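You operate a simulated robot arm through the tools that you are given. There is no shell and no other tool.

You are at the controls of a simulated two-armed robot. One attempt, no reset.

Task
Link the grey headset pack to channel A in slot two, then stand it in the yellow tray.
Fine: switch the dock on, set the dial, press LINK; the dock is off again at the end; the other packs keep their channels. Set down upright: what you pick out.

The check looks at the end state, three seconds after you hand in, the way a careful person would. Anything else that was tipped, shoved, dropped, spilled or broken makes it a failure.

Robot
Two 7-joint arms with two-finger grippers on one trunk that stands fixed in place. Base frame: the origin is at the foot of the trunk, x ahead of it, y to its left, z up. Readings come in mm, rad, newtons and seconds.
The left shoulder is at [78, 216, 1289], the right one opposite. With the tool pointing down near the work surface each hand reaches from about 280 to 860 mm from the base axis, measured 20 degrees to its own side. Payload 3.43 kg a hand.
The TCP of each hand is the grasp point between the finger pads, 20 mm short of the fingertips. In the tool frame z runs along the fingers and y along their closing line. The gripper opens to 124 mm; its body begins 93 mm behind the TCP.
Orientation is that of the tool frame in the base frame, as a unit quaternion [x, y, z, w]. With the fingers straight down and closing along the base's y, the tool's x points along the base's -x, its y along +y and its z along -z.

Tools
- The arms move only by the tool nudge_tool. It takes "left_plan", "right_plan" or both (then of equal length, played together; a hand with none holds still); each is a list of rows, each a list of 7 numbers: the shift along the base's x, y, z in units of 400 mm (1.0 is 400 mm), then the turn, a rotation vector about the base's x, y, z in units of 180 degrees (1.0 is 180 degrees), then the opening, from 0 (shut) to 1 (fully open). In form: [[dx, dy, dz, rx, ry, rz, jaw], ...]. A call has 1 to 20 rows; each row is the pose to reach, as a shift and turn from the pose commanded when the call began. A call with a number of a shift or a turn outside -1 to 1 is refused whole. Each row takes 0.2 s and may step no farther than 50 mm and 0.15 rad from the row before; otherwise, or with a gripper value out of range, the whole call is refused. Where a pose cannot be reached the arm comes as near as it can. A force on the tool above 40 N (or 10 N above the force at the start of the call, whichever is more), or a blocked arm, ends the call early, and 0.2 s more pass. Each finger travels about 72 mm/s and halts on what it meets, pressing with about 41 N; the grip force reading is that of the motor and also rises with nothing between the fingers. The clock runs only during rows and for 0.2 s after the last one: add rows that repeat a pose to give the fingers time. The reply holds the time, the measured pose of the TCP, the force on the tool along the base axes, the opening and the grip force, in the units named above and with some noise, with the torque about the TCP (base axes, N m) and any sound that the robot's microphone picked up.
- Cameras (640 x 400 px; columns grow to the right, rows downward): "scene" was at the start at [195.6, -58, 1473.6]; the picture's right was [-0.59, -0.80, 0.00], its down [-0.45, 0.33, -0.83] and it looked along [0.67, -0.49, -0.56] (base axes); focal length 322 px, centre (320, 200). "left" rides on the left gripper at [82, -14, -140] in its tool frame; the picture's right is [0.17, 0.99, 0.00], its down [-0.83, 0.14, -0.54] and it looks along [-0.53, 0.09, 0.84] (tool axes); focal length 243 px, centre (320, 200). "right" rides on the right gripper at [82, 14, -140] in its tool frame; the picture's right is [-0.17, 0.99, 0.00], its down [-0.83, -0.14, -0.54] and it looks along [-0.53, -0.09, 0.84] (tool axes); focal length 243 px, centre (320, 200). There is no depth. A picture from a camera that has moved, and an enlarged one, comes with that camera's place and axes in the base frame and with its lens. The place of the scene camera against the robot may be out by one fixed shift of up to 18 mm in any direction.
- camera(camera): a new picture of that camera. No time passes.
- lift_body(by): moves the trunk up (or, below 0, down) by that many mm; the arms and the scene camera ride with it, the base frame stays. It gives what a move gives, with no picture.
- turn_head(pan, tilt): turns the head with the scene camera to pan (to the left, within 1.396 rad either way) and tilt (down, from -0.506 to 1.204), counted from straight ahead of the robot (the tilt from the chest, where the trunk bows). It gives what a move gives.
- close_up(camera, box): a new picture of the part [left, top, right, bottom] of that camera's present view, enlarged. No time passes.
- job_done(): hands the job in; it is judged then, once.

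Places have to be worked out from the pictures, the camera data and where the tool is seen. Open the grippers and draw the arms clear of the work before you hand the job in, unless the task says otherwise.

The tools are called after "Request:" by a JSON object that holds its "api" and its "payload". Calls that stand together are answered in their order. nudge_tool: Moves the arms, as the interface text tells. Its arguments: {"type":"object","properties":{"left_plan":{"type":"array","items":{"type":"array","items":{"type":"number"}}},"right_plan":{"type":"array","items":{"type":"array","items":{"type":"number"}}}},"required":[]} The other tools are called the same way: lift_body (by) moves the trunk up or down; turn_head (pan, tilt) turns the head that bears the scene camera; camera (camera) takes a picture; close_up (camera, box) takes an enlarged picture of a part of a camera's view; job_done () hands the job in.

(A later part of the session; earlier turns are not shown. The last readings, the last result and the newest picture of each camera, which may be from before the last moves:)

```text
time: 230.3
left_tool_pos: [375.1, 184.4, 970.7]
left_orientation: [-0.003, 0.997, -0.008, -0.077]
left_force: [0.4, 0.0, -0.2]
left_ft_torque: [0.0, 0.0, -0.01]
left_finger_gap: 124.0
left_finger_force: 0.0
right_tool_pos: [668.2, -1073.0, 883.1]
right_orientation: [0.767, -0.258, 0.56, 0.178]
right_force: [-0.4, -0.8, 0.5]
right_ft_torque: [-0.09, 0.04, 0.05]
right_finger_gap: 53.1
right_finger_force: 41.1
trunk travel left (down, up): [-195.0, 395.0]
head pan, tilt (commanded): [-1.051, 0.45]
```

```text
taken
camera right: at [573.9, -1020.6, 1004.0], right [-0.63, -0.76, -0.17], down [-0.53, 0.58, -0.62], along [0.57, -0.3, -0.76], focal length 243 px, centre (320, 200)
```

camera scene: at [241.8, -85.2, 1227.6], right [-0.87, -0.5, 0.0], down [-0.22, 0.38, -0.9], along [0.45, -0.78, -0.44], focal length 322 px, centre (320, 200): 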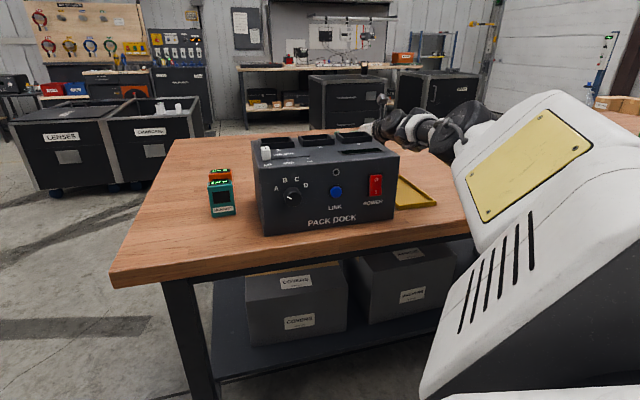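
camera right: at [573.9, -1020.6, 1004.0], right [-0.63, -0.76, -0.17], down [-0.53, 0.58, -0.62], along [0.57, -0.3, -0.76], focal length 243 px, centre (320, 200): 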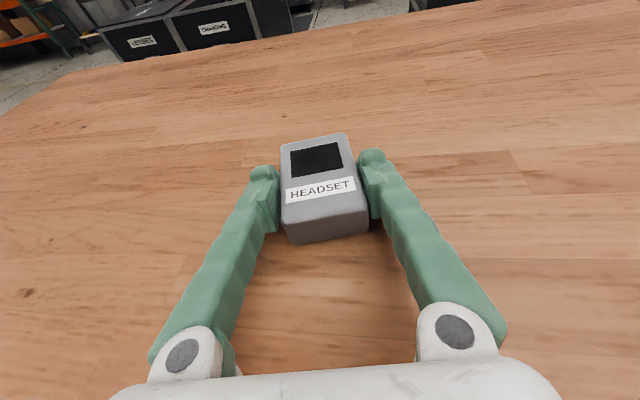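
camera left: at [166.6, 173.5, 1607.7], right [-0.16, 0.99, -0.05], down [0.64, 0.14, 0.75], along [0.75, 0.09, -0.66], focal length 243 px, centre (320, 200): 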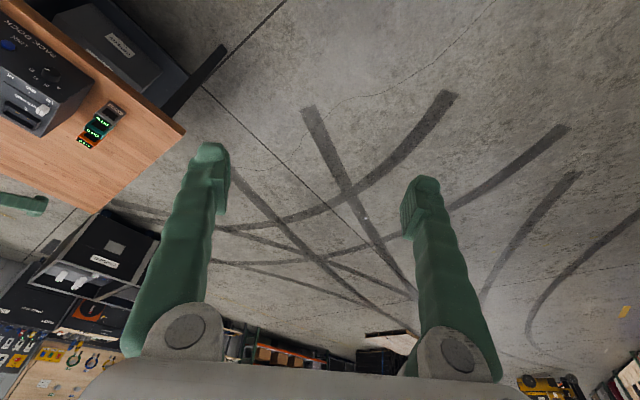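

Got it: gripped squarely across the width (53 mm, 41 N), with its top pointing outward. I'll lift it just 10 mm and carry it slowly, low above the table, first to the right and inward so as to pass clear of the tray.

Request:
{"api": "nudge_tool", "payload": {"right_plan": [[0, 0, 0.008, 0, 0, 0, 0.36], [0, 0, 0.018, 0, 0, 0, 0.36], [0, 0, 0.028, 0, 0, 0, 0.36], [-0.01, 0, 0.03, 0, 0, 0, 0.36], [-0.03, 0, 0.03, 0, 0, 0, 0.36], [-0.055, 0, 0.03, 0, 0, 0, 0.36], [-0.08, 0, 0.03, 0, 0, 0, 0.36], [-0.105, 0, 0.03, 0, 0, 0, 0.36], [-0.13, 0, 0.03, 0, 0, 0, 0.36], [-0.155, 0, 0.03, 0, 0, 0, 0.36], [-0.18, 0, 0.03, 0, 0, 0, 0.36], [-0.205, 0, 0.03, 0, 0, 0, 0.36], [-0.22, 0, 0.03, 0, 0, 0, 0.36], [-0.22, 0, 0.03, 0, 0, 0, 0.36]]}}

Request:
{"api": "camera", "payload": {"camera": "right"}}

Request:
{"api": "camera", "payload": {"camera": "scene"}}

```text
time: 233.3
left_tool_pos: [374.8, 184.0, 971.1]
left_orientation: [-0.003, 0.997, -0.01, -0.079]
left_force: [0.2, -0.8, 0.3]
left_ft_torque: [0.0, -0.01, -0.01]
left_finger_gap: 123.9
left_finger_force: 0.1
right_tool_pos: [581.4, -1072.3, 892.4]
right_orientation: [0.767, -0.258, 0.56, 0.178]
right_force: [0.1, -0.4, -1.9]
right_ft_torque: [-0.02, 0.02, 0.01]
right_finger_gap: 52.8
right_finger_force: 41.1
trunk travel left (down, up): [-195.0, 395.0]
head pan, tilt (commanded): [-1.051, 0.45]
```

```text
taken
camera right: at [487.5, -1020.5, 1014.7], right [-0.63, -0.76, -0.17], down [-0.53, 0.58, -0.62], along [0.57, -0.3, -0.76], focal length 243 px, centre (320, 200)
```

right: 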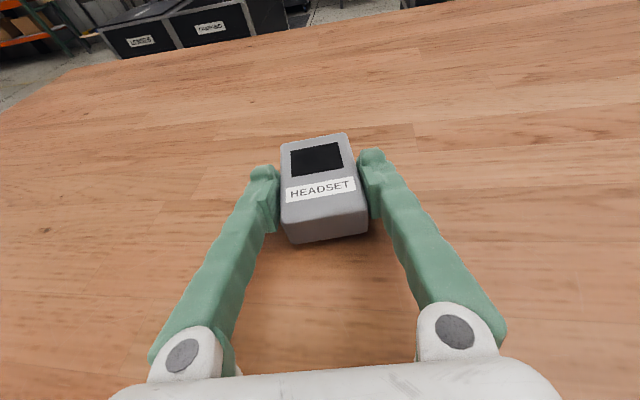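

```text
taken
camera scene: at [241.7, -85.3, 1227.6], right [-0.87, -0.5, 0.0], down [-0.22, 0.38, -0.9], along [0.45, -0.78, -0.44], focal length 322 px, centre (320, 200)
```

scene: 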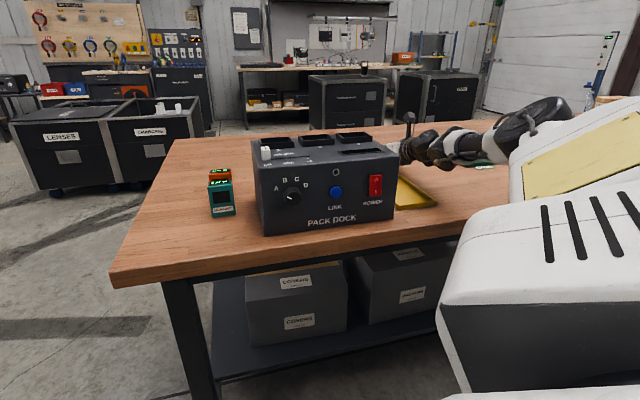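

The carry is steady. Continuing low and slow: to the right of the tray, then inward to about u≈410, v≈950.

Request:
{"api": "nudge_tool", "payload": {"right_plan": [[-0.02, 0, 0, 0, 0, 0, 0.36], [-0.05, 0, 0, 0, 0, 0, 0.36], [-0.08, 0, 0, 0, 0, 0, 0.36], [-0.11, 0, 0, 0, 0, 0, 0.36], [-0.14, 0, 0, 0, 0, 0, 0.36], [-0.17, 0, 0, 0, 0, 0, 0.36], [-0.2, 0.002, 0, 0, 0, 0, 0.36], [-0.224, 0.01, 0, 0, 0, 0, 0.36], [-0.25, 0.03, 0, 0, 0, 0, 0.36], [-0.28, 0.055, 0, 0, 0, 0, 0.36], [-0.31, 0.08, 0, 0, 0, 0, 0.36], [-0.34, 0.107, 0, 0, 0, 0, 0.36], [-0.37, 0.134, 0, 0, 0, 0, 0.36], [-0.4, 0.16, 0, 0, 0, 0, 0.36], [-0.43, 0.187, 0, 0, 0, 0, 0.36], [-0.46, 0.214, 0, 0, 0, 0, 0.36], [-0.49, 0.24, 0, 0, 0, 0, 0.36], [-0.515, 0.26, 0, 0, 0, 0, 0.36], [-0.522, 0.268, 0, 0, 0, 0, 0.36], [-0.522, 0.268, 0, 0, 0, 0, 0.36]]}}

Request:
{"api": "camera", "payload": {"camera": "right"}}

Request:
{"api": "camera", "payload": {"camera": "scene"}}

```text
time: 237.5
left_tool_pos: [374.3, 182.8, 971.4]
left_orientation: [-0.003, 0.997, -0.008, -0.078]
left_force: [0.6, 0.2, -0.4]
left_ft_torque: [0.0, 0.01, 0.0]
left_finger_gap: 123.9
left_finger_force: 0.0
right_tool_pos: [372.8, -963.9, 895.2]
right_orientation: [0.767, -0.257, 0.561, 0.177]
right_force: [0.0, -0.1, -3.0]
right_ft_torque: [-0.02, 0.04, -0.02]
right_finger_gap: 52.7
right_finger_force: 41.8
trunk travel left (down, up): [-195.0, 395.0]
head pan, tilt (commanded): [-1.051, 0.45]
```

```text
taken
camera right: at [277.6, -911.9, 1015.5], right [-0.62, -0.76, -0.17], down [-0.53, 0.58, -0.62], along [0.57, -0.3, -0.76], focal length 243 px, centre (320, 200)
```

right: 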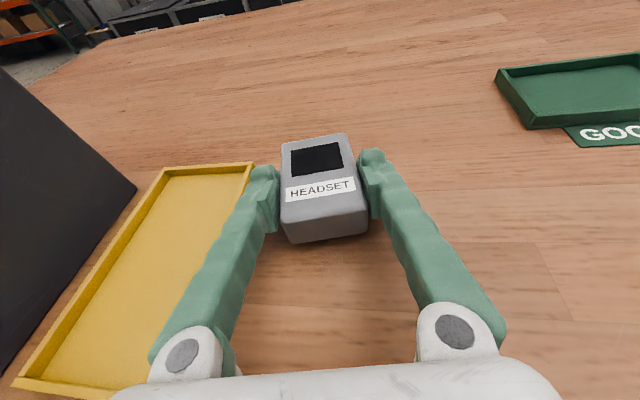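

```text
taken
camera scene: at [241.6, -85.3, 1227.6], right [-0.87, -0.5, 0.0], down [-0.22, 0.38, -0.9], along [0.45, -0.78, -0.44], focal length 322 px, centre (320, 200)
```

scene: 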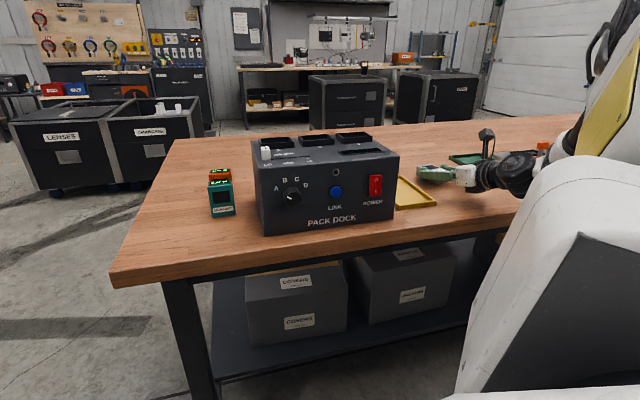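

The pack is beside the tray now, safely within reach. I'll set it down here (still lying), gently.

Request:
{"api": "nudge_tool", "payload": {"right_plan": [[0, 0, -0.01, 0, 0, 0, 0.36], [0, 0, -0.02, 0, 0, 0, 0.36], [0, 0, -0.027, 0, 0, 0, 0.36], [0, 0, -0.027, 0, 0, 0, 0.36]]}}

Request:
{"api": "nudge_tool", "payload": {"right_plan": [[0, 0, 0, 0, 0, 0, 0.42], [0, 0, 0, 0, 0, 0, 0.48], [0, 0, 0, 0, 0, 0, 0.56], [0, 0, 0, 0, 0, 0, 0.64], [0, 0, 0, 0, 0, 0, 0.64]]}}

Request:
{"api": "camera", "payload": {"camera": "right"}}

```text
time: 238.5
left_tool_pos: [374.5, 184.3, 971.5]
left_orientation: [-0.002, 0.997, -0.009, -0.078]
left_force: [0.9, -0.3, -0.1]
left_ft_torque: [0.0, 0.01, 0.01]
left_finger_gap: 124.0
left_finger_force: 0.1
right_tool_pos: [371.8, -965.2, 883.8]
right_orientation: [0.767, -0.258, 0.56, 0.178]
right_force: [-0.1, -0.3, -1.8]
right_ft_torque: [0.03, 0.03, 0.0]
right_finger_gap: 52.8
right_finger_force: 41.9
trunk travel left (down, up): [-195.0, 395.0]
head pan, tilt (commanded): [-1.051, 0.45]
```

```text
time: 239.7
left_tool_pos: [374.8, 182.9, 972.3]
left_orientation: [-0.002, 0.997, -0.009, -0.077]
left_force: [0.0, -0.9, -0.1]
left_ft_torque: [0.01, 0.02, 0.03]
left_finger_gap: 124.0
left_finger_force: 0.1
right_tool_pos: [371.9, -964.3, 885.0]
right_orientation: [0.767, -0.257, 0.56, 0.178]
right_force: [0.1, 0.2, -1.0]
right_ft_torque: [-0.02, 0.03, -0.01]
right_finger_gap: 79.4
right_finger_force: 0.0
trunk travel left (down, up): [-195.0, 395.0]
head pan, tilt (commanded): [-1.051, 0.45]
```

```text
taken
camera right: at [276.9, -912.1, 1005.4], right [-0.62, -0.76, -0.17], down [-0.53, 0.58, -0.62], along [0.57, -0.3, -0.76], focal length 243 px, centre (320, 200)
```

right: 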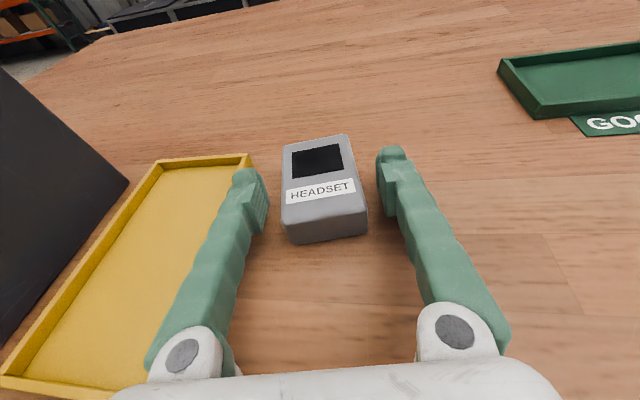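

Released; the pack lies at (372, -965), top pointing outward. Now I'll rise and bring the trunk back up to near its starting height, for a better working posture.

Request:
{"api": "nudge_tool", "payload": {"right_plan": [[0, 0, 0.05, 0, 0, 0, 0.64], [0, 0, 0.1, 0, 0, 0, 0.64], [0, 0, 0.16, 0, 0, 0, 0.64], [0, 0, 0.22, 0, 0, 0, 0.64], [0, 0, 0.28, 0, 0, 0, 0.64], [0, 0, 0.28, 0, 0, 0, 0.64]]}}

Request:
{"api": "lift_body", "payload": {"by": 80}}

Request:
{"api": "lift_body", "payload": {"by": 90}}

Request:
{"api": "lift_body", "payload": {"by": 80}}

Request:
{"api": "camera", "payload": {"camera": "right"}}

Request:
{"api": "camera", "payload": {"camera": "scene"}}

```text
time: 241.1
left_tool_pos: [374.4, 184.2, 971.4]
left_orientation: [-0.002, 0.997, -0.009, -0.079]
left_force: [0.1, 0.8, 0.2]
left_ft_torque: [0.0, -0.02, -0.01]
left_finger_gap: 124.2
left_finger_force: 0.0
right_tool_pos: [371.5, -965.2, 996.8]
right_orientation: [0.767, -0.258, 0.56, 0.178]
right_force: [0.6, 0.2, 0.1]
right_ft_torque: [0.03, -0.01, 0.01]
right_finger_gap: 79.3
right_finger_force: 0.1
trunk travel left (down, up): [-195.0, 395.0]
head pan, tilt (commanded): [-1.051, 0.45]
```

```text
time: 242.3
left_tool_pos: [375.6, 184.9, 1050.1]
left_orientation: [-0.003, 0.997, -0.009, -0.079]
left_force: [0.5, 0.7, 0.2]
left_ft_torque: [0.0, 0.01, 0.0]
left_finger_gap: 123.9
left_finger_force: 0.1
right_tool_pos: [372.4, -964.6, 1075.2]
right_orientation: [0.767, -0.258, 0.56, 0.178]
right_force: [-0.5, 1.0, 0.6]
right_ft_torque: [-0.01, 0.0, -0.01]
right_finger_gap: 79.5
right_finger_force: 0.1
trunk travel left (down, up): [-275.0, 315.0]
head pan, tilt (commanded): [-1.051, 0.45]
```

```text
time: 243.6
left_tool_pos: [374.1, 183.4, 1140.9]
left_orientation: [-0.004, 0.997, -0.01, -0.076]
left_force: [0.0, -0.3, 0.1]
left_ft_torque: [-0.02, 0.03, -0.03]
left_finger_gap: 124.0
left_finger_force: 0.0
right_tool_pos: [373.1, -965.2, 1165.3]
right_orientation: [0.767, -0.256, 0.561, 0.177]
right_force: [-0.3, 0.4, -1.2]
right_ft_torque: [0.02, -0.06, -0.02]
right_finger_gap: 79.6
right_finger_force: 0.1
trunk travel left (down, up): [-365.0, 225.0]
head pan, tilt (commanded): [-1.051, 0.45]
```

```text
time: 244.7
left_tool_pos: [366.4, 183.4, 1239.8]
left_orientation: [-0.006, 0.999, -0.01, -0.041]
left_force: [1.0, -0.2, 0.2]
left_ft_torque: [-0.02, 0.02, -0.01]
left_finger_gap: 124.0
left_finger_force: 0.0
right_tool_pos: [372.9, -965.2, 1245.6]
right_orientation: [0.766, -0.258, 0.561, 0.178]
right_force: [-0.8, 0.0, -0.2]
right_ft_torque: [0.02, 0.01, 0.0]
right_finger_gap: 79.3
right_finger_force: 0.0
trunk travel left (down, up): [-445.0, 145.0]
head pan, tilt (commanded): [-1.051, 0.45]
```

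```text
taken
camera right: at [277.8, -913.1, 1366.4], right [-0.63, -0.76, -0.17], down [-0.53, 0.58, -0.62], along [0.57, -0.3, -0.76], focal length 243 px, centre (320, 200)
```

right: 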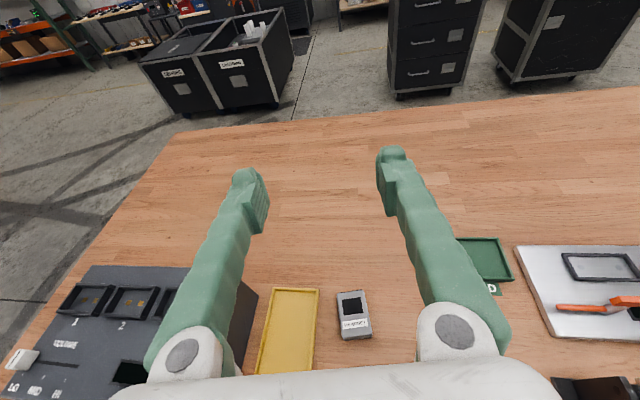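

```text
taken
camera scene: at [170.3, -85.2, 1486.4], right [-0.87, -0.5, 0.0], down [-0.22, 0.38, -0.9], along [0.45, -0.78, -0.44], focal length 322 px, centre (320, 200)
```

scene: 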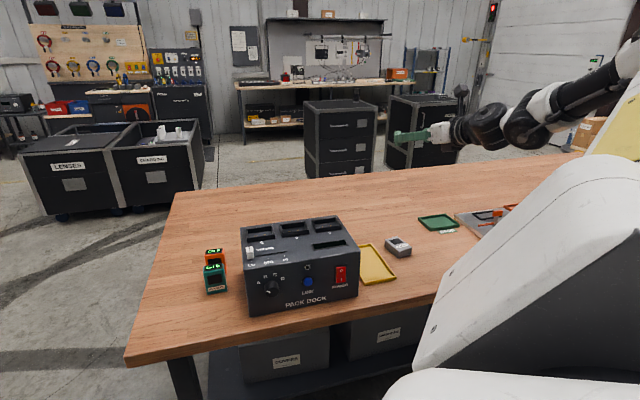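

The trunk is back at its starting height, everything looks in place, and the pack is visible lying beside the tray. I'll bring the hand to 30° tilt above the pack for the overhead camera view.

Request:
{"api": "nudge_tool", "payload": {"right_plan": [[0, 0, -0.05, 0.0152, 0.021, 0, 0.64], [0, 0, -0.1, 0.0305, 0.042, 0, 0.64], [0, 0, -0.16, 0.0457, 0.0629, 0, 0.64], [0, 0, -0.22, 0.061, 0.0839, 0, 0.64], [0, 0, -0.28, 0.0762, 0.1049, 0, 0.64], [0, 0, -0.34, 0.0915, 0.1259, 0, 0.64], [0, 0, -0.4, 0.1067, 0.1468, 0, 0.64], [0, 0, -0.45, 0.122, 0.1678, 0, 0.64], [0, 0, -0.5, 0.1372, 0.1888, 0, 0.64], [0, 0, -0.5, 0.1372, 0.1888, 0, 0.64], [0, 0, -0.5, 0.1372, 0.1888, 0, 0.64]]}}

Request:
{"api": "camera", "payload": {"camera": "right"}}

Request:
{"api": "close_up", "payload": {"camera": "scene", "box": [300, 160, 500, 310]}}

```text
time: 247.1
left_tool_pos: [367.0, 182.5, 1238.4]
left_orientation: [-0.005, 0.999, -0.009, -0.04]
left_force: [-0.5, -0.6, -0.3]
left_ft_torque: [0.01, 0.0, -0.02]
left_finger_gap: 124.3
left_finger_force: 0.1
right_tool_pos: [370.6, -965.2, 1045.7]
right_orientation: [0.916, -0.307, 0.247, 0.079]
right_force: [0.5, -0.7, -0.4]
right_ft_torque: [-0.01, -0.01, 0.05]
right_finger_gap: 79.5
right_finger_force: 0.1
trunk travel left (down, up): [-445.0, 145.0]
head pan, tilt (commanded): [-1.051, 0.45]
```

```text
taken
camera right: at [363.8, -977.1, 1207.6], right [-0.71, -0.7, -0.09], down [-0.71, 0.71, 0.05], along [0.03, 0.1, -0.99], focal length 243 px, centre (320, 200)
```

right: 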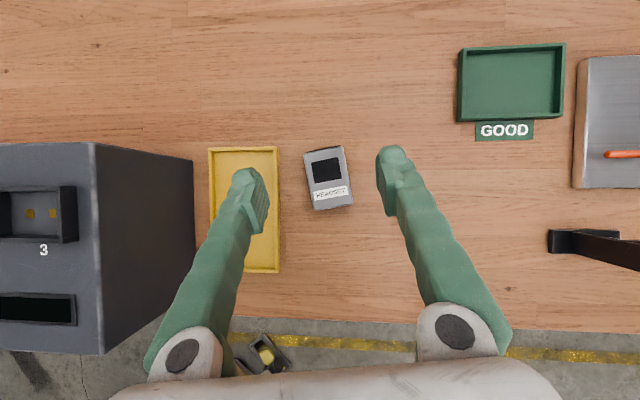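

```text
2.67 times, centred on (400, 235) of scene
camera zoom: at [170.1, -85.1, 1486.5], right [-0.87, -0.5, 0.0], down [-0.22, 0.38, -0.9], along [0.45, -0.78, -0.44], focal length 858 px, centre (107, 107)
```

zoom: 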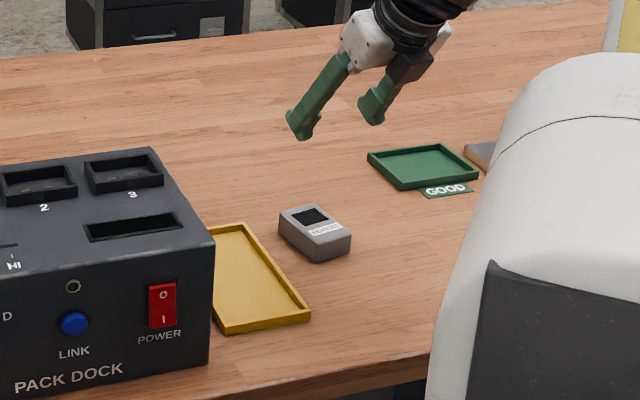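

A clear overhead view of the pack, tray and surroundings. I'll zoom for an exact measure of the pack's pose.

Request:
{"api": "close_up", "payload": {"camera": "right", "box": [270, 120, 390, 240]}}

Request:
{"api": "close_up", "payload": {"camera": "right", "box": [180, 130, 300, 290]}}

```text
3.33 times, centred on (330, 180) of right
camera zoom: at [363.8, -977.1, 1207.6], right [-0.71, -0.7, -0.09], down [-0.71, 0.71, 0.05], along [0.03, 0.1, -0.99], focal length 809 px, centre (287, 267)
```

zoom: 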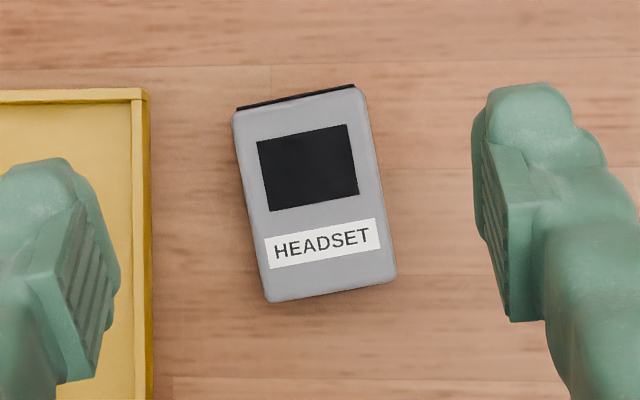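

```text
2.50 times, centred on (240, 210) of right
camera zoom: at [363.8, -977.1, 1207.6], right [-0.71, -0.7, -0.09], down [-0.71, 0.71, 0.05], along [0.03, 0.1, -0.99], focal length 606 px, centre (520, 175)
```

zoom: 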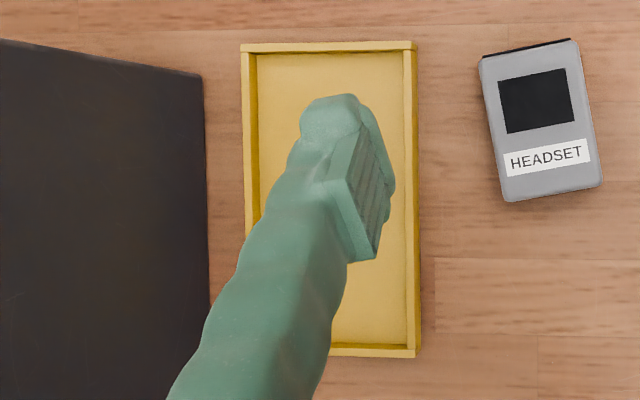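

The pack centre is (386, -973), its long axis at az -34°. I'll align (+2° yaw), narrow the opening to 68 mm to stay clear of the tray rim, and descend over it.

Request:
{"api": "nudge_tool", "payload": {"right_plan": [[0.0193, -0.01, 0, 0, 0, 0.005, 0.55], [0.0385, -0.0195, -0.05, 0, 0, 0.0106, 0.55], [0.0385, -0.0195, -0.12, 0, 0, 0.0106, 0.55], [0.0385, -0.0195, -0.19, 0, 0, 0.0106, 0.55], [0.0385, -0.0195, -0.26, 0, 0, 0.0106, 0.55], [0.0385, -0.0195, -0.31, 0, 0, 0.0106, 0.55], [0.0385, -0.0195, -0.31, 0, 0, 0.0106, 0.55], [0.0385, -0.0195, -0.31, 0, 0, 0.0106, 0.55]]}}

Request:
{"api": "camera", "payload": {"camera": "right"}}

```text
time: 248.9
left_tool_pos: [365.0, 182.3, 1238.6]
left_orientation: [-0.006, 0.999, -0.01, -0.04]
left_force: [1.1, -0.5, 0.3]
left_ft_torque: [0.0, -0.02, 0.0]
left_finger_gap: 123.9
left_finger_force: 0.1
right_tool_pos: [387.1, -973.5, 922.0]
right_orientation: [0.921, -0.292, 0.248, 0.075]
right_force: [-0.5, -0.3, -0.5]
right_ft_torque: [-0.03, 0.01, -0.04]
right_finger_gap: 68.2
right_finger_force: 0.0
trunk travel left (down, up): [-445.0, 145.0]
head pan, tilt (commanded): [-1.051, 0.45]
```

```text
taken
camera right: at [380.3, -986.2, 1084.6], right [-0.68, -0.72, -0.09], down [-0.73, 0.68, 0.05], along [0.02, 0.1, -0.99], focal length 243 px, centre (320, 200)
```

right: 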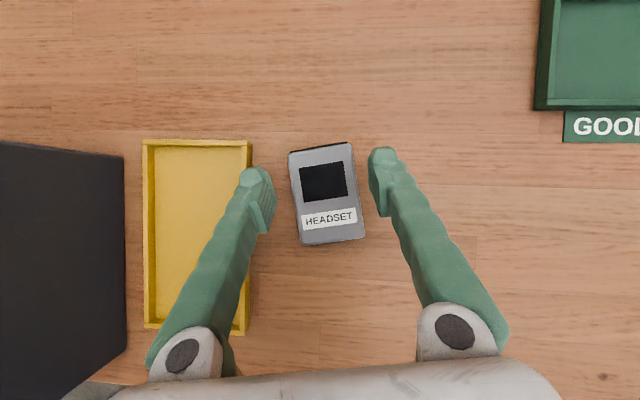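

Centred again. Descending to grip height, closing gently, then lifting only 8 mm.

Request:
{"api": "nudge_tool", "payload": {"right_plan": [[0, 0, -0.03, 0, 0, 0, 0.55], [0, 0, -0.06, 0, 0, 0, 0.55], [0, 0, -0.0865, 0, 0, 0, 0.55], [0, 0, -0.0865, 0, 0, 0, 0.5], [0, 0, -0.0865, 0, 0, 0, 0.45], [0, 0, -0.0865, 0, 0, 0, 0.4], [0, 0, -0.0865, 0, 0, 0, 0.36], [0, 0, -0.0865, 0, 0, 0, 0.36], [0, 0, -0.077, 0, 0, 0, 0.36], [0, 0, -0.067, 0, 0, 0, 0.36], [0, 0, -0.067, 0, 0, 0, 0.36]]}}

Request:
{"api": "camera", "payload": {"camera": "right"}}

```text
time: 251.3
left_tool_pos: [365.8, 182.5, 1240.0]
left_orientation: [-0.005, 0.999, -0.009, -0.041]
left_force: [0.2, 0.1, -0.8]
left_ft_torque: [-0.02, 0.0, 0.02]
left_finger_gap: 124.1
left_finger_force: 0.0
right_tool_pos: [389.4, -973.9, 894.9]
right_orientation: [0.921, -0.292, 0.248, 0.075]
right_force: [0.7, 0.0, -2.1]
right_ft_torque: [0.0, -0.02, 0.01]
right_finger_gap: 52.8
right_finger_force: 40.7
trunk travel left (down, up): [-445.0, 145.0]
head pan, tilt (commanded): [-1.051, 0.45]
```

```text
taken
camera right: at [381.6, -985.4, 1057.4], right [-0.68, -0.72, -0.09], down [-0.73, 0.68, 0.05], along [0.02, 0.1, -0.99], focal length 243 px, centre (320, 200)
```

right: 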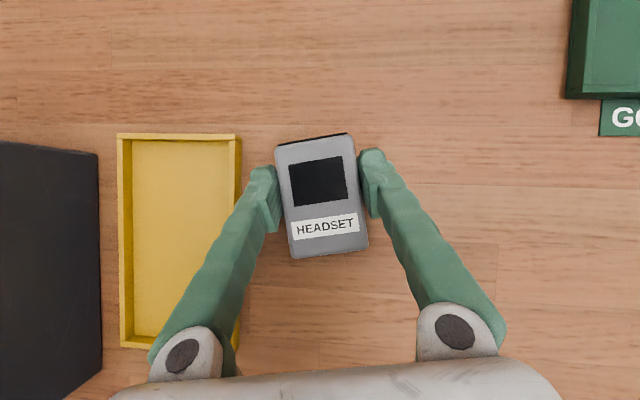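

Held firmly, 8 mm above the table. Carrying it slowly alongside the tray toward the table's front edge region (u≈390, v≈790).

Request:
{"api": "nudge_tool", "payload": {"right_plan": [[-0.01, 0.01, 0, 0, 0, 0, 0.36], [-0.03, 0.03, 0, 0, 0, 0, 0.36], [-0.05, 0.05, 0, 0, 0, 0, 0.36], [-0.07, 0.07, 0, 0, 0, 0, 0.36], [-0.09, 0.09, 0, 0, 0, 0, 0.36], [-0.11, 0.11, 0, 0, 0, 0, 0.36], [-0.13, 0.13, 0, 0, 0, 0, 0.36], [-0.15, 0.15, 0, 0, 0, 0, 0.36], [-0.17, 0.17, 0, 0, 0, 0, 0.36], [-0.19, 0.19, 0, 0, 0, 0, 0.36], [-0.21, 0.21, 0, 0, 0, 0, 0.36], [-0.23, 0.23, 0, 0, 0, 0, 0.36], [-0.25, 0.25, 0, 0, 0, 0, 0.36], [-0.262, 0.261, 0, 0, 0, 0, 0.36], [-0.27, 0.29, 0, 0, 0, 0, 0.36], [-0.276, 0.32, 0, 0, 0, 0, 0.36], [-0.2825, 0.3457, 0, 0, 0, 0, 0.36], [-0.2825, 0.3457, 0, 0, 0, 0, 0.36]]}}

Request:
{"api": "camera", "payload": {"camera": "right"}}

Request:
{"api": "camera", "payload": {"camera": "scene"}}

```text
time: 255.1
left_tool_pos: [366.1, 182.8, 1239.1]
left_orientation: [-0.006, 0.999, -0.011, -0.04]
left_force: [-1.2, 0.2, -0.5]
left_ft_torque: [-0.01, 0.01, 0.0]
left_finger_gap: 124.0
left_finger_force: 0.0
right_tool_pos: [274.5, -836.4, 895.3]
right_orientation: [0.921, -0.292, 0.249, 0.075]
right_force: [0.4, -0.4, -1.3]
right_ft_torque: [0.03, -0.01, 0.01]
right_finger_gap: 53.0
right_finger_force: 40.7
trunk travel left (down, up): [-445.0, 145.0]
head pan, tilt (commanded): [-1.051, 0.45]
```

```text
taken
camera right: at [269.2, -847.2, 1057.3], right [-0.68, -0.72, -0.09], down [-0.73, 0.68, 0.05], along [0.02, 0.1, -0.99], focal length 243 px, centre (320, 200)
```

right: 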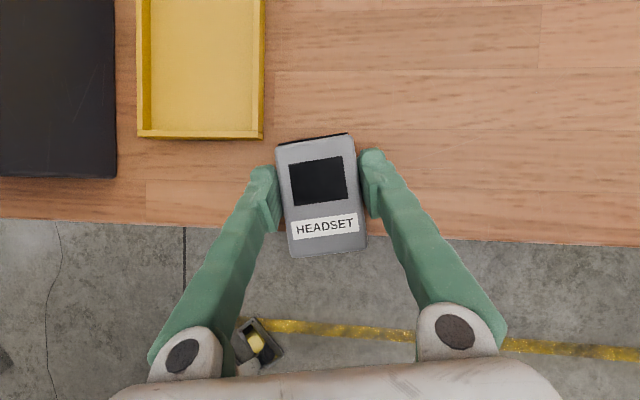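

```text
taken
camera scene: at [170.1, -85.4, 1486.4], right [-0.87, -0.5, 0.0], down [-0.22, 0.38, -0.9], along [0.45, -0.78, -0.44], focal length 322 px, centre (320, 200)
```

scene: 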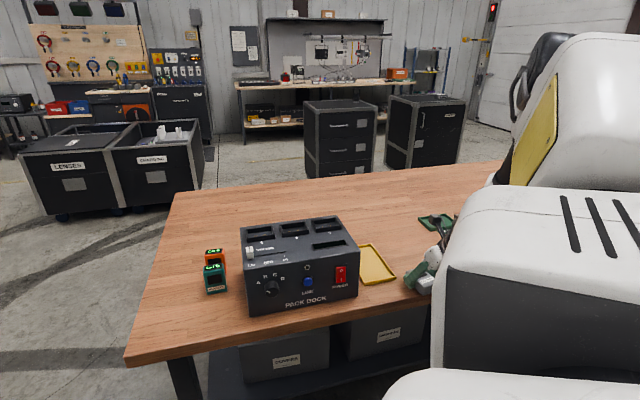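

The overhead view shows the pack slightly overhanging the table edge (edge at v≈757), so I'll move it back onto the table, to u≈410, v≈822, clear of the tray, and set it down there.

Request:
{"api": "nudge_tool", "payload": {"right_plan": [[0.004, -0.02, 0, 0, 0, 0, 0.36], [0.008, -0.045, 0, 0, 0, 0, 0.36], [0.013, -0.07, 0, 0, 0, 0, 0.36], [0.018, -0.095, 0, 0, 0, 0, 0.36], [0.018, -0.095, -0.01, 0, 0, 0, 0.36], [0.018, -0.095, -0.02, 0, 0, 0, 0.36], [0.018, -0.095, -0.023, 0, 0, 0, 0.36], [0.018, -0.095, -0.023, 0, 0, 0, 0.36]]}}

Request:
{"api": "camera", "payload": {"camera": "right"}}

```text
time: 256.9
left_tool_pos: [365.3, 183.6, 1239.7]
left_orientation: [-0.006, 0.999, -0.01, -0.04]
left_force: [-1.1, 0.1, -0.4]
left_ft_torque: [0.0, 0.01, 0.0]
left_finger_gap: 124.0
left_finger_force: 0.1
right_tool_pos: [280.7, -873.5, 886.9]
right_orientation: [0.921, -0.291, 0.249, 0.076]
right_force: [-0.2, 0.5, 7.2]
right_ft_torque: [-0.02, 0.51, 0.07]
right_finger_gap: 52.9
right_finger_force: 40.9
trunk travel left (down, up): [-445.0, 145.0]
head pan, tilt (commanded): [-1.051, 0.45]
```

```text
taken
camera right: at [274.8, -884.9, 1049.3], right [-0.68, -0.73, -0.09], down [-0.73, 0.68, 0.05], along [0.02, 0.1, -0.99], focal length 243 px, centre (320, 200)
```

right: 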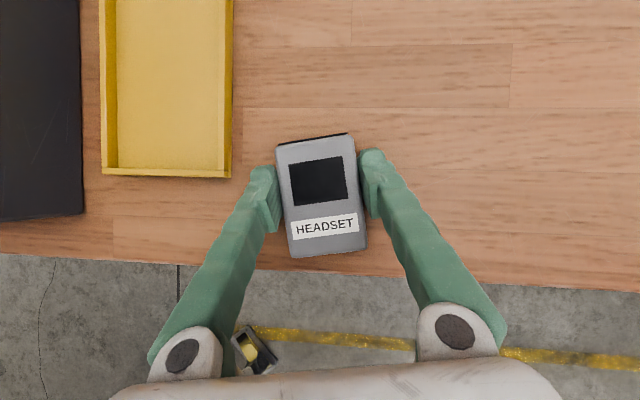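

Touching down (7 N). I'll ease 1 mm and open just enough to release, keeping clear of the tray's corner.

Request:
{"api": "nudge_tool", "payload": {"right_plan": [[0, 0, 0.003, 0, 0, 0, 0.38], [0, 0, 0.003, 0, 0, 0, 0.42], [0, 0, 0.003, 0, 0, 0, 0.47], [0, 0, 0.003, 0, 0, 0, 0.52], [0, 0, 0.003, 0, 0, 0, 0.52], [0, 0, 0.04, 0, 0, 0, 0.52], [0, 0, 0.1, 0, 0, 0, 0.52], [0, 0, 0.16, 0, 0, 0, 0.52], [0, 0, 0.22, 0, 0, 0, 0.52], [0, 0, 0.28, 0, 0, 0, 0.52], [0, 0, 0.28, 0, 0, 0, 0.52]]}}

Request:
{"api": "camera", "payload": {"camera": "right"}}

Request:
{"api": "close_up", "payload": {"camera": "right", "box": [260, 120, 400, 240]}}

```text
time: 259.3
left_tool_pos: [365.5, 183.2, 1239.7]
left_orientation: [-0.006, 0.999, -0.01, -0.04]
left_force: [-0.9, 0.4, 0.3]
left_ft_torque: [-0.02, -0.01, -0.01]
left_finger_gap: 124.1
left_finger_force: 0.1
right_tool_pos: [281.2, -874.1, 997.5]
right_orientation: [0.921, -0.292, 0.248, 0.075]
right_force: [0.1, 0.2, -0.4]
right_ft_torque: [-0.02, -0.01, 0.03]
right_finger_gap: 64.6
right_finger_force: 0.1
trunk travel left (down, up): [-445.0, 145.0]
head pan, tilt (commanded): [-1.051, 0.45]
```

```text
taken
camera right: at [275.5, -886.2, 1159.2], right [-0.68, -0.72, -0.09], down [-0.73, 0.68, 0.05], along [0.02, 0.1, -0.99], focal length 243 px, centre (320, 200)
```

right: 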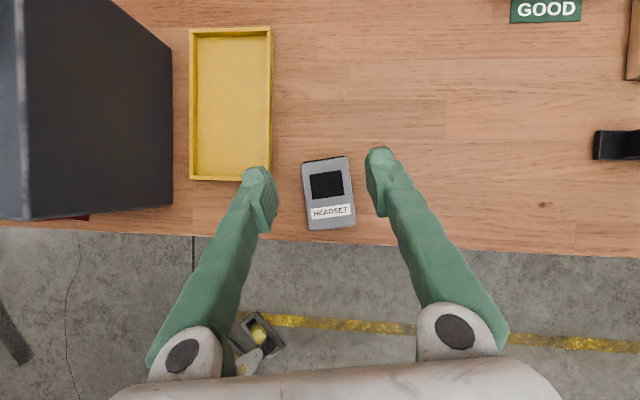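

```text
3.33 times, centred on (330, 180) of right
camera zoom: at [275.5, -886.2, 1159.2], right [-0.68, -0.72, -0.09], down [-0.73, 0.68, 0.05], along [0.02, 0.1, -0.99], focal length 809 px, centre (287, 267)
```

zoom: 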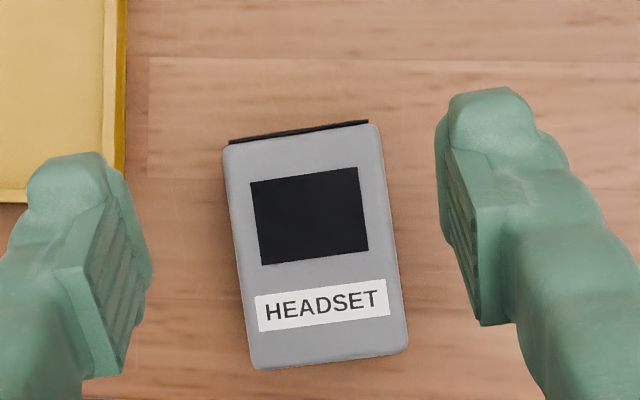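

The pack lies at (280, -870), well on the table. Now I'll lower the trunk 50 mm for balance and test leaning the hand the other way (fingers pointing back toward the robot by 25°) in the air above the pack.

Request:
{"api": "lift_body", "payload": {"by": -50}}

Request:
{"api": "nudge_tool", "payload": {"right_plan": [[0.002, 0, 0.02, 0.0216, 0.0315, 0, 0.55], [0.004, 0, 0.04, 0.0432, 0.063, 0, 0.55], [0.006, -0.001, 0.06, 0.0648, 0.0945, 0, 0.55], [0.008, -0.001, 0.08, 0.0864, 0.126, 0, 0.55], [0.01, -0.002, 0.1, 0.1079, 0.1576, 0, 0.55], [0.012, -0.002, 0.1, 0.1295, 0.1891, 0, 0.55], [0.014, -0.003, 0.1, 0.1511, 0.2206, 0, 0.55], [0.016, -0.003, 0.1, 0.1727, 0.2521, 0, 0.55], [0.016, -0.003, 0.1, 0.1727, 0.2521, 0, 0.55], [0.016, -0.003, 0.1, 0.1727, 0.2521, 0, 0.55]]}}

Request:
{"api": "camera", "payload": {"camera": "right"}}

Request:
{"api": "camera", "payload": {"camera": "scene"}}

```text
time: 260.2
left_tool_pos: [365.9, 182.5, 1188.7]
left_orientation: [-0.005, 0.999, -0.009, -0.041]
left_force: [0.4, -0.5, 0.5]
left_ft_torque: [0.03, 0.01, 0.0]
left_finger_gap: 123.7
left_finger_force: 0.0
right_tool_pos: [281.1, -872.4, 947.7]
right_orientation: [0.921, -0.29, 0.249, 0.074]
right_force: [-0.8, -0.9, 0.0]
right_ft_torque: [0.03, 0.0, -0.03]
right_finger_gap: 64.4
right_finger_force: 0.0
trunk travel left (down, up): [-395.0, 195.0]
head pan, tilt (commanded): [-1.051, 0.45]
```

```text
time: 262.4
left_tool_pos: [366.0, 182.9, 1189.7]
left_orientation: [-0.006, 0.999, -0.01, -0.04]
left_force: [0.3, 0.2, -0.2]
left_ft_torque: [0.0, 0.01, 0.0]
left_finger_gap: 124.2
left_finger_force: 0.1
right_tool_pos: [288.2, -874.5, 987.1]
right_orientation: [0.931, -0.295, -0.208, -0.063]
right_force: [-1.2, 0.5, -0.3]
right_ft_torque: [-0.05, -0.01, -0.02]
right_finger_gap: 68.1
right_finger_force: 0.1
trunk travel left (down, up): [-395.0, 195.0]
head pan, tilt (commanded): [-1.051, 0.45]
```

```text
taken
camera right: at [390.9, -961.0, 1079.4], right [-0.69, -0.72, 0.07], down [-0.35, 0.42, 0.84], along [-0.64, 0.55, -0.54], focal length 243 px, centre (320, 200)
```

right: 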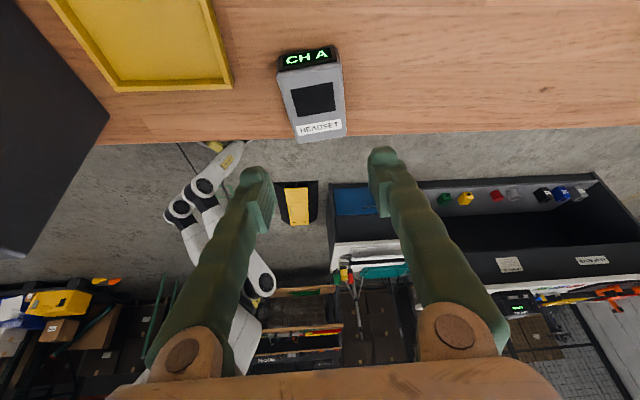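

```text
taken
camera scene: at [184.7, -85.1, 1434.3], right [-0.87, -0.5, 0.0], down [-0.22, 0.38, -0.9], along [0.45, -0.78, -0.44], focal length 322 px, centre (320, 200)
```

scene: 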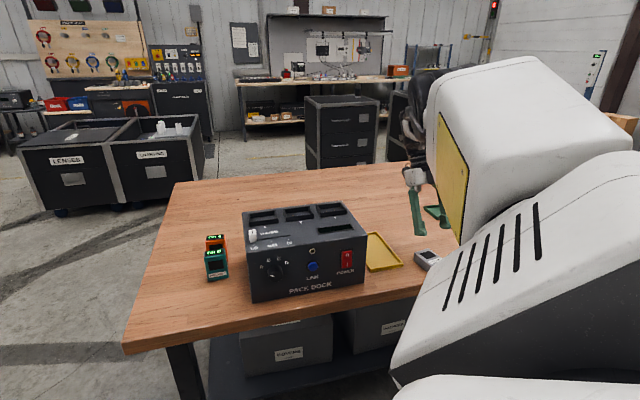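

It leans back cleanly, and from this side the pack's display confirms CH A. The fingers are centred on the pack, so I'll descend to grip height.

Request:
{"api": "nudge_tool", "payload": {"right_plan": [[0, 0, -0.05, 0, 0, 0, 0.55], [0, 0, -0.1, 0, 0, 0, 0.55], [0, 0, -0.15, 0, 0, 0, 0.55], [0, 0, -0.2, 0, 0, 0, 0.55], [0, 0, -0.235, 0, 0, 0, 0.55], [0, 0, -0.248, 0, 0, 0, 0.55], [0, 0, -0.248, 0, 0, 0, 0.55]]}}

Request:
{"api": "camera", "payload": {"camera": "right"}}

Request:
{"api": "close_up", "payload": {"camera": "scene", "box": [340, 160, 500, 300]}}

```text
time: 264.1
left_tool_pos: [365.4, 182.7, 1190.0]
left_orientation: [-0.006, 0.999, -0.01, -0.041]
left_force: [0.3, 0.0, -0.9]
left_ft_torque: [-0.03, 0.03, 0.05]
left_finger_gap: 124.0
left_finger_force: 0.1
right_tool_pos: [287.9, -875.4, 887.0]
right_orientation: [0.931, -0.295, -0.206, -0.062]
right_force: [0.5, 0.4, 0.5]
right_ft_torque: [-0.01, 0.04, 0.03]
right_finger_gap: 68.4
right_finger_force: 0.1
trunk travel left (down, up): [-395.0, 195.0]
head pan, tilt (commanded): [-1.051, 0.45]
```

```text
taken
camera right: at [391.4, -960.7, 980.1], right [-0.69, -0.72, 0.07], down [-0.35, 0.42, 0.84], along [-0.64, 0.55, -0.54], focal length 243 px, centre (320, 200)
```

right: 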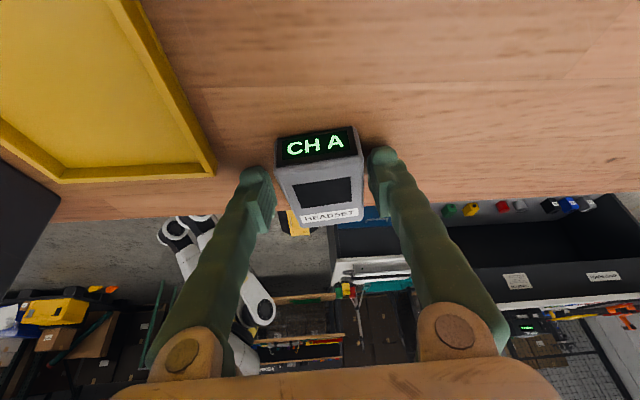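

```text
2.86 times, centred on (420, 230) of scene
camera zoom: at [184.4, -85.1, 1434.4], right [-0.87, -0.5, 0.0], down [-0.22, 0.38, -0.9], along [0.45, -0.78, -0.44], focal length 919 px, centre (34, 114)
```

zoom: 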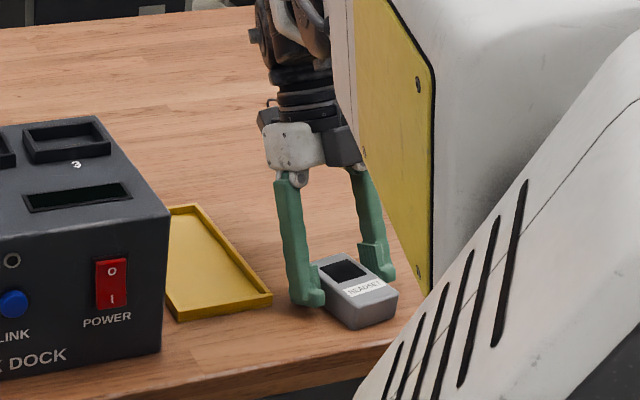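

The fingers straddle the pack well. Closing on it.

Request:
{"api": "nudge_tool", "payload": {"right_plan": [[0, 0, 0, 0, 0, 0, 0.5], [0, 0, 0, 0, 0, 0, 0.45], [0, 0, 0, 0, 0, 0, 0.4], [0, 0, 0, 0, 0, 0, 0.36], [0, 0, 0, 0, 0, 0, 0.36], [0, 0, 0.01, 0, 0, 0, 0.36], [0, 0, 0.03, 0, 0, 0, 0.36], [0, 0, 0.03, 0, 0, 0, 0.36]]}}

Request:
{"api": "camera", "payload": {"camera": "right"}}

```text
time: 265.9
left_tool_pos: [365.7, 183.2, 1189.4]
left_orientation: [-0.005, 0.999, -0.01, -0.04]
left_force: [0.6, 1.1, -0.2]
left_ft_torque: [0.0, -0.03, -0.03]
left_finger_gap: 124.2
left_finger_force: 0.0
right_tool_pos: [289.3, -874.1, 899.9]
right_orientation: [0.931, -0.295, -0.206, -0.063]
right_force: [0.0, -0.2, -2.0]
right_ft_torque: [0.0, -0.01, -0.01]
right_finger_gap: 52.8
right_finger_force: 41.6
trunk travel left (down, up): [-395.0, 195.0]
head pan, tilt (commanded): [-1.051, 0.45]
```

```text
taken
camera right: at [391.1, -960.8, 992.8], right [-0.69, -0.72, 0.07], down [-0.35, 0.42, 0.84], along [-0.64, 0.55, -0.54], focal length 243 px, centre (320, 200)
```

right: 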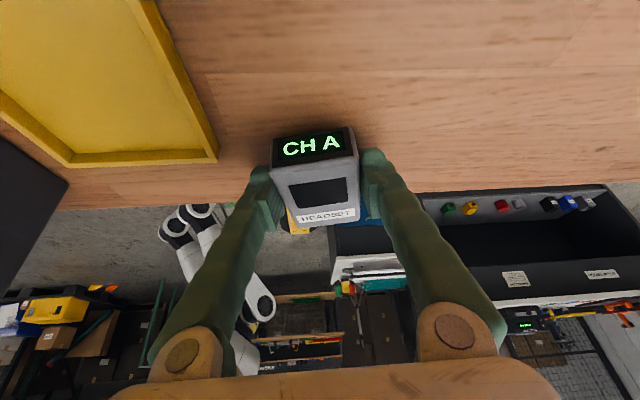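

Held firmly and 13 mm up. Now the key move: raise another 30 mm and rotate the hand +90° about the closing axis, slowly, to stand the pack upright.

Request:
{"api": "nudge_tool", "payload": {"right_plan": [[0, 0, 0.03, -0.007, -0.0103, 0, 0.36], [0, 0, 0.06, -0.02, -0.0291, 0, 0.36], [0, 0, 0.075, -0.0347, -0.0505, 0, 0.36], [0, 0, 0.075, -0.0493, -0.0718, 0, 0.36], [0, 0, 0.075, -0.064, -0.0932, 0, 0.36], [0, 0, 0.075, -0.0786, -0.1145, 0, 0.36], [0, 0, 0.075, -0.0933, -0.1359, 0, 0.36], [0, 0, 0.075, -0.108, -0.1572, 0, 0.36], [0, 0, 0.075, -0.1226, -0.1786, 0, 0.36], [0, 0, 0.075, -0.1373, -0.2, 0, 0.36], [0, 0, 0.075, -0.1415, -0.206, 0, 0.36]]}}

Request:
{"api": "camera", "payload": {"camera": "right"}}

Request:
{"api": "close_up", "payload": {"camera": "scene", "box": [340, 150, 500, 290]}}

```text
time: 268.2
left_tool_pos: [366.3, 182.8, 1189.5]
left_orientation: [-0.005, 0.999, -0.009, -0.04]
left_force: [0.2, -1.2, 0.0]
left_ft_torque: [0.01, 0.01, -0.04]
left_finger_gap: 124.0
left_finger_force: 0.1
right_tool_pos: [289.1, -872.8, 930.4]
right_orientation: [0.939, -0.298, 0.166, 0.05]
right_force: [-0.1, 0.3, -2.1]
right_ft_torque: [-0.03, 0.01, -0.01]
right_finger_gap: 52.8
right_finger_force: 41.4
trunk travel left (down, up): [-395.0, 195.0]
head pan, tilt (commanded): [-1.051, 0.45]
```

```text
taken
camera right: at [304.8, -901.0, 1089.6], right [-0.69, -0.72, -0.06], down [-0.71, 0.67, 0.22], along [-0.12, 0.2, -0.97], focal length 243 px, centre (320, 200)
```

right: 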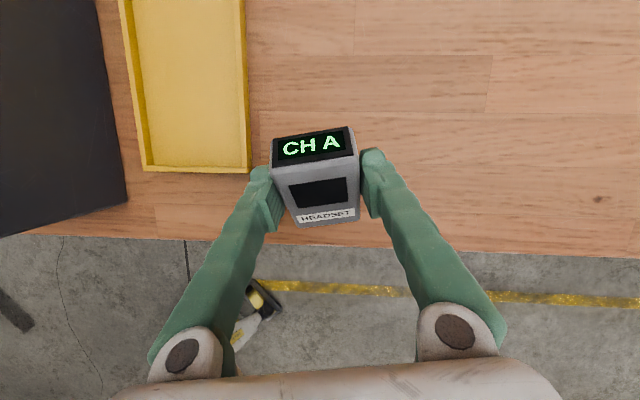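

```text
2.86 times, centred on (420, 220) of scene
camera zoom: at [184.6, -85.3, 1434.3], right [-0.87, -0.5, 0.0], down [-0.22, 0.38, -0.9], along [0.45, -0.78, -0.44], focal length 919 px, centre (34, 143)
```

zoom: 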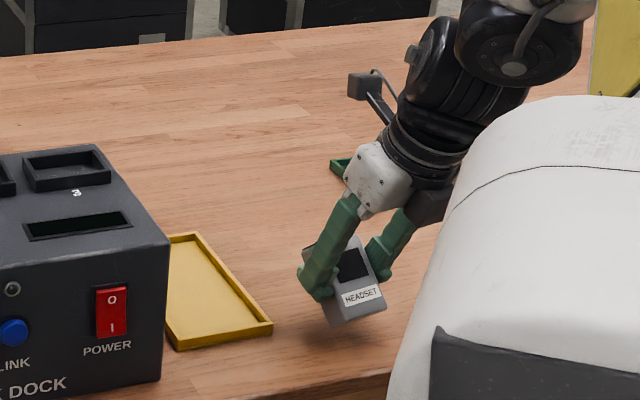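

Halfway, the pack is at 45° and steady. Continuing the second 45° to fully upright.

Request:
{"api": "nudge_tool", "payload": {"right_plan": [[0, 0, 0, -0.007, -0.0103, 0, 0.36], [0, 0, 0, -0.02, -0.0291, 0, 0.36], [0, 0, 0, -0.0347, -0.0505, 0, 0.36], [0, 0, 0, -0.0493, -0.0718, 0, 0.36], [0, 0, 0, -0.064, -0.0932, 0, 0.36], [0, 0, 0, -0.0786, -0.1145, 0, 0.36], [0, 0, 0, -0.0933, -0.1359, 0, 0.36], [0, 0, 0, -0.108, -0.1572, 0, 0.36], [0, 0, 0, -0.1226, -0.1786, 0, 0.36], [0, 0, 0, -0.1373, -0.2, 0, 0.36], [0, 0, 0, -0.1415, -0.206, 0, 0.36], [0, 0, 0, -0.1415, -0.206, 0, 0.36]]}}

Request:
{"api": "camera", "payload": {"camera": "right"}}

Request:
{"api": "close_up", "payload": {"camera": "scene", "box": [340, 150, 500, 290]}}

```text
time: 270.9
left_tool_pos: [365.2, 182.3, 1189.3]
left_orientation: [-0.006, 0.999, -0.01, -0.04]
left_force: [0.5, 0.2, -0.4]
left_ft_torque: [0.02, -0.03, -0.03]
left_finger_gap: 123.7
left_finger_force: 0.0
right_tool_pos: [288.4, -874.2, 929.9]
right_orientation: [0.804, -0.254, 0.514, 0.155]
right_force: [0.3, 0.1, -1.0]
right_ft_torque: [0.0, 0.03, -0.03]
right_finger_gap: 52.8
right_finger_force: 41.2
trunk travel left (down, up): [-395.0, 195.0]
head pan, tilt (commanded): [-1.051, 0.45]
```

```text
taken
camera right: at [205.1, -833.5, 1063.4], right [-0.62, -0.77, -0.16], down [-0.61, 0.6, -0.52], along [0.5, -0.23, -0.84], focal length 243 px, centre (320, 200)
```

right: 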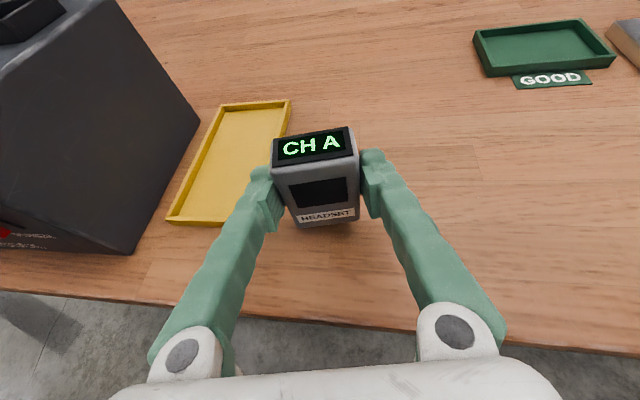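

```text
2.86 times, centred on (420, 220) of scene
camera zoom: at [184.4, -85.3, 1434.4], right [-0.87, -0.5, 0.0], down [-0.22, 0.38, -0.9], along [0.45, -0.78, -0.44], focal length 919 px, centre (34, 143)
```

zoom: 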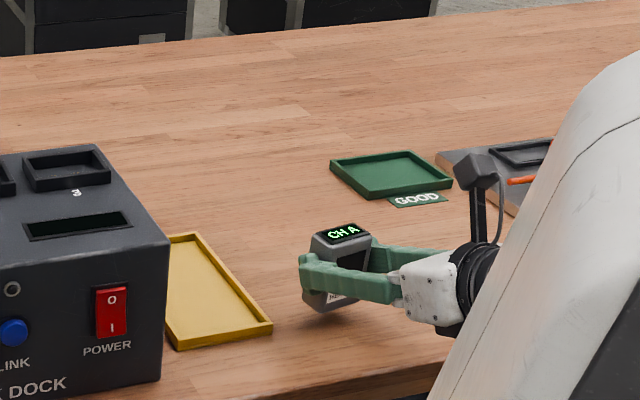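

The pack is upright in the hand, reading CH A. Its bottom is ~25 mm above the table. I'll move it slowly over the middle of the yellow tray (12 mm higher to clear the rim).

Request:
{"api": "nudge_tool", "payload": {"right_plan": [[0, 0, 0.015, 0, 0, 0, 0.36], [0.01, 0.002, 0.03, 0, 0, 0, 0.36], [0.035, 0.007, 0.03, 0, 0, 0, 0.36], [0.062, 0.0125, 0.03, 0, 0, 0, 0.36], [0.09, 0.018, 0.03, 0, 0, 0, 0.36], [0.118, 0.0238, 0.03, 0, 0, 0, 0.36], [0.146, 0.0295, 0.03, 0, 0, 0, 0.36], [0.174, 0.035, 0.03, 0, 0, 0, 0.36], [0.202, 0.041, 0.03, 0, 0, 0, 0.36], [0.23, 0.0464, 0.03, 0, 0, 0, 0.36], [0.258, 0.052, 0.03, 0, 0, 0, 0.36], [0.286, 0.0577, 0.03, 0, 0, 0, 0.36], [0.314, 0.0633, 0.03, 0, 0, 0, 0.36], [0.334, 0.0674, 0.03, 0, 0, 0, 0.36], [0.342, 0.069, 0.03, 0, 0, 0, 0.36], [0.342, 0.069, 0.03, 0, 0, 0, 0.36]]}}

Request:
{"api": "camera", "payload": {"camera": "right"}}

Request:
{"api": "close_up", "payload": {"camera": "scene", "box": [300, 150, 480, 290]}}

```text
time: 274.2
left_tool_pos: [364.7, 182.4, 1189.1]
left_orientation: [-0.006, 0.999, -0.01, -0.039]
left_force: [0.1, -0.6, 0.6]
left_ft_torque: [0.01, 0.03, 0.03]
left_finger_gap: 124.0
left_finger_force: 0.1
right_tool_pos: [425.5, -846.2, 943.7]
right_orientation: [0.804, -0.254, 0.514, 0.156]
right_force: [0.0, 0.7, -2.4]
right_ft_torque: [-0.02, 0.01, 0.01]
right_finger_gap: 52.9
right_finger_force: 41.3
trunk travel left (down, up): [-395.0, 195.0]
head pan, tilt (commanded): [-1.051, 0.45]
```

```text
taken
camera right: at [342.9, -805.5, 1076.5], right [-0.62, -0.77, -0.16], down [-0.61, 0.6, -0.52], along [0.5, -0.23, -0.84], focal length 243 px, centre (320, 200)
```

right: 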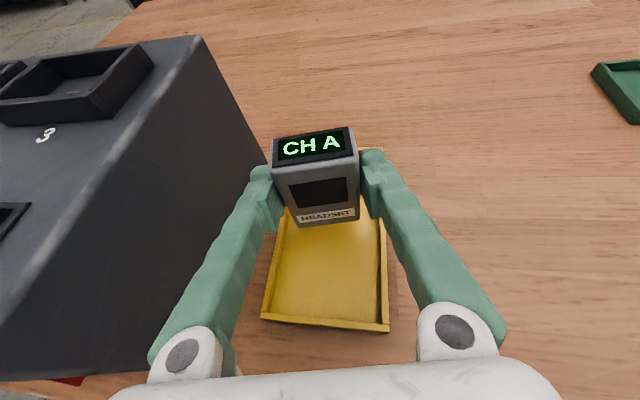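

```text
2.86 times, centred on (390, 220) of scene
camera zoom: at [184.5, -85.3, 1434.3], right [-0.87, -0.5, 0.0], down [-0.22, 0.38, -0.9], along [0.45, -0.78, -0.44], focal length 919 px, centre (120, 143)
```

zoom: 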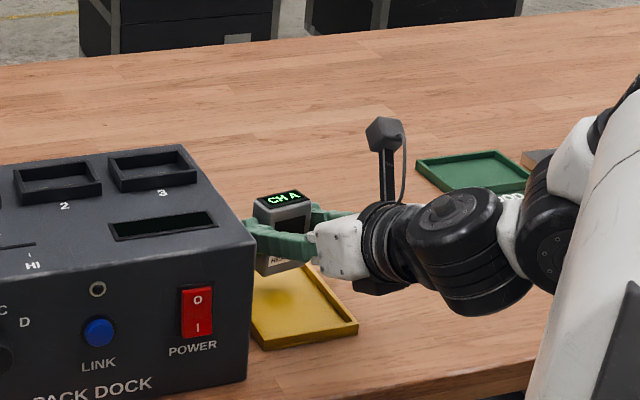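

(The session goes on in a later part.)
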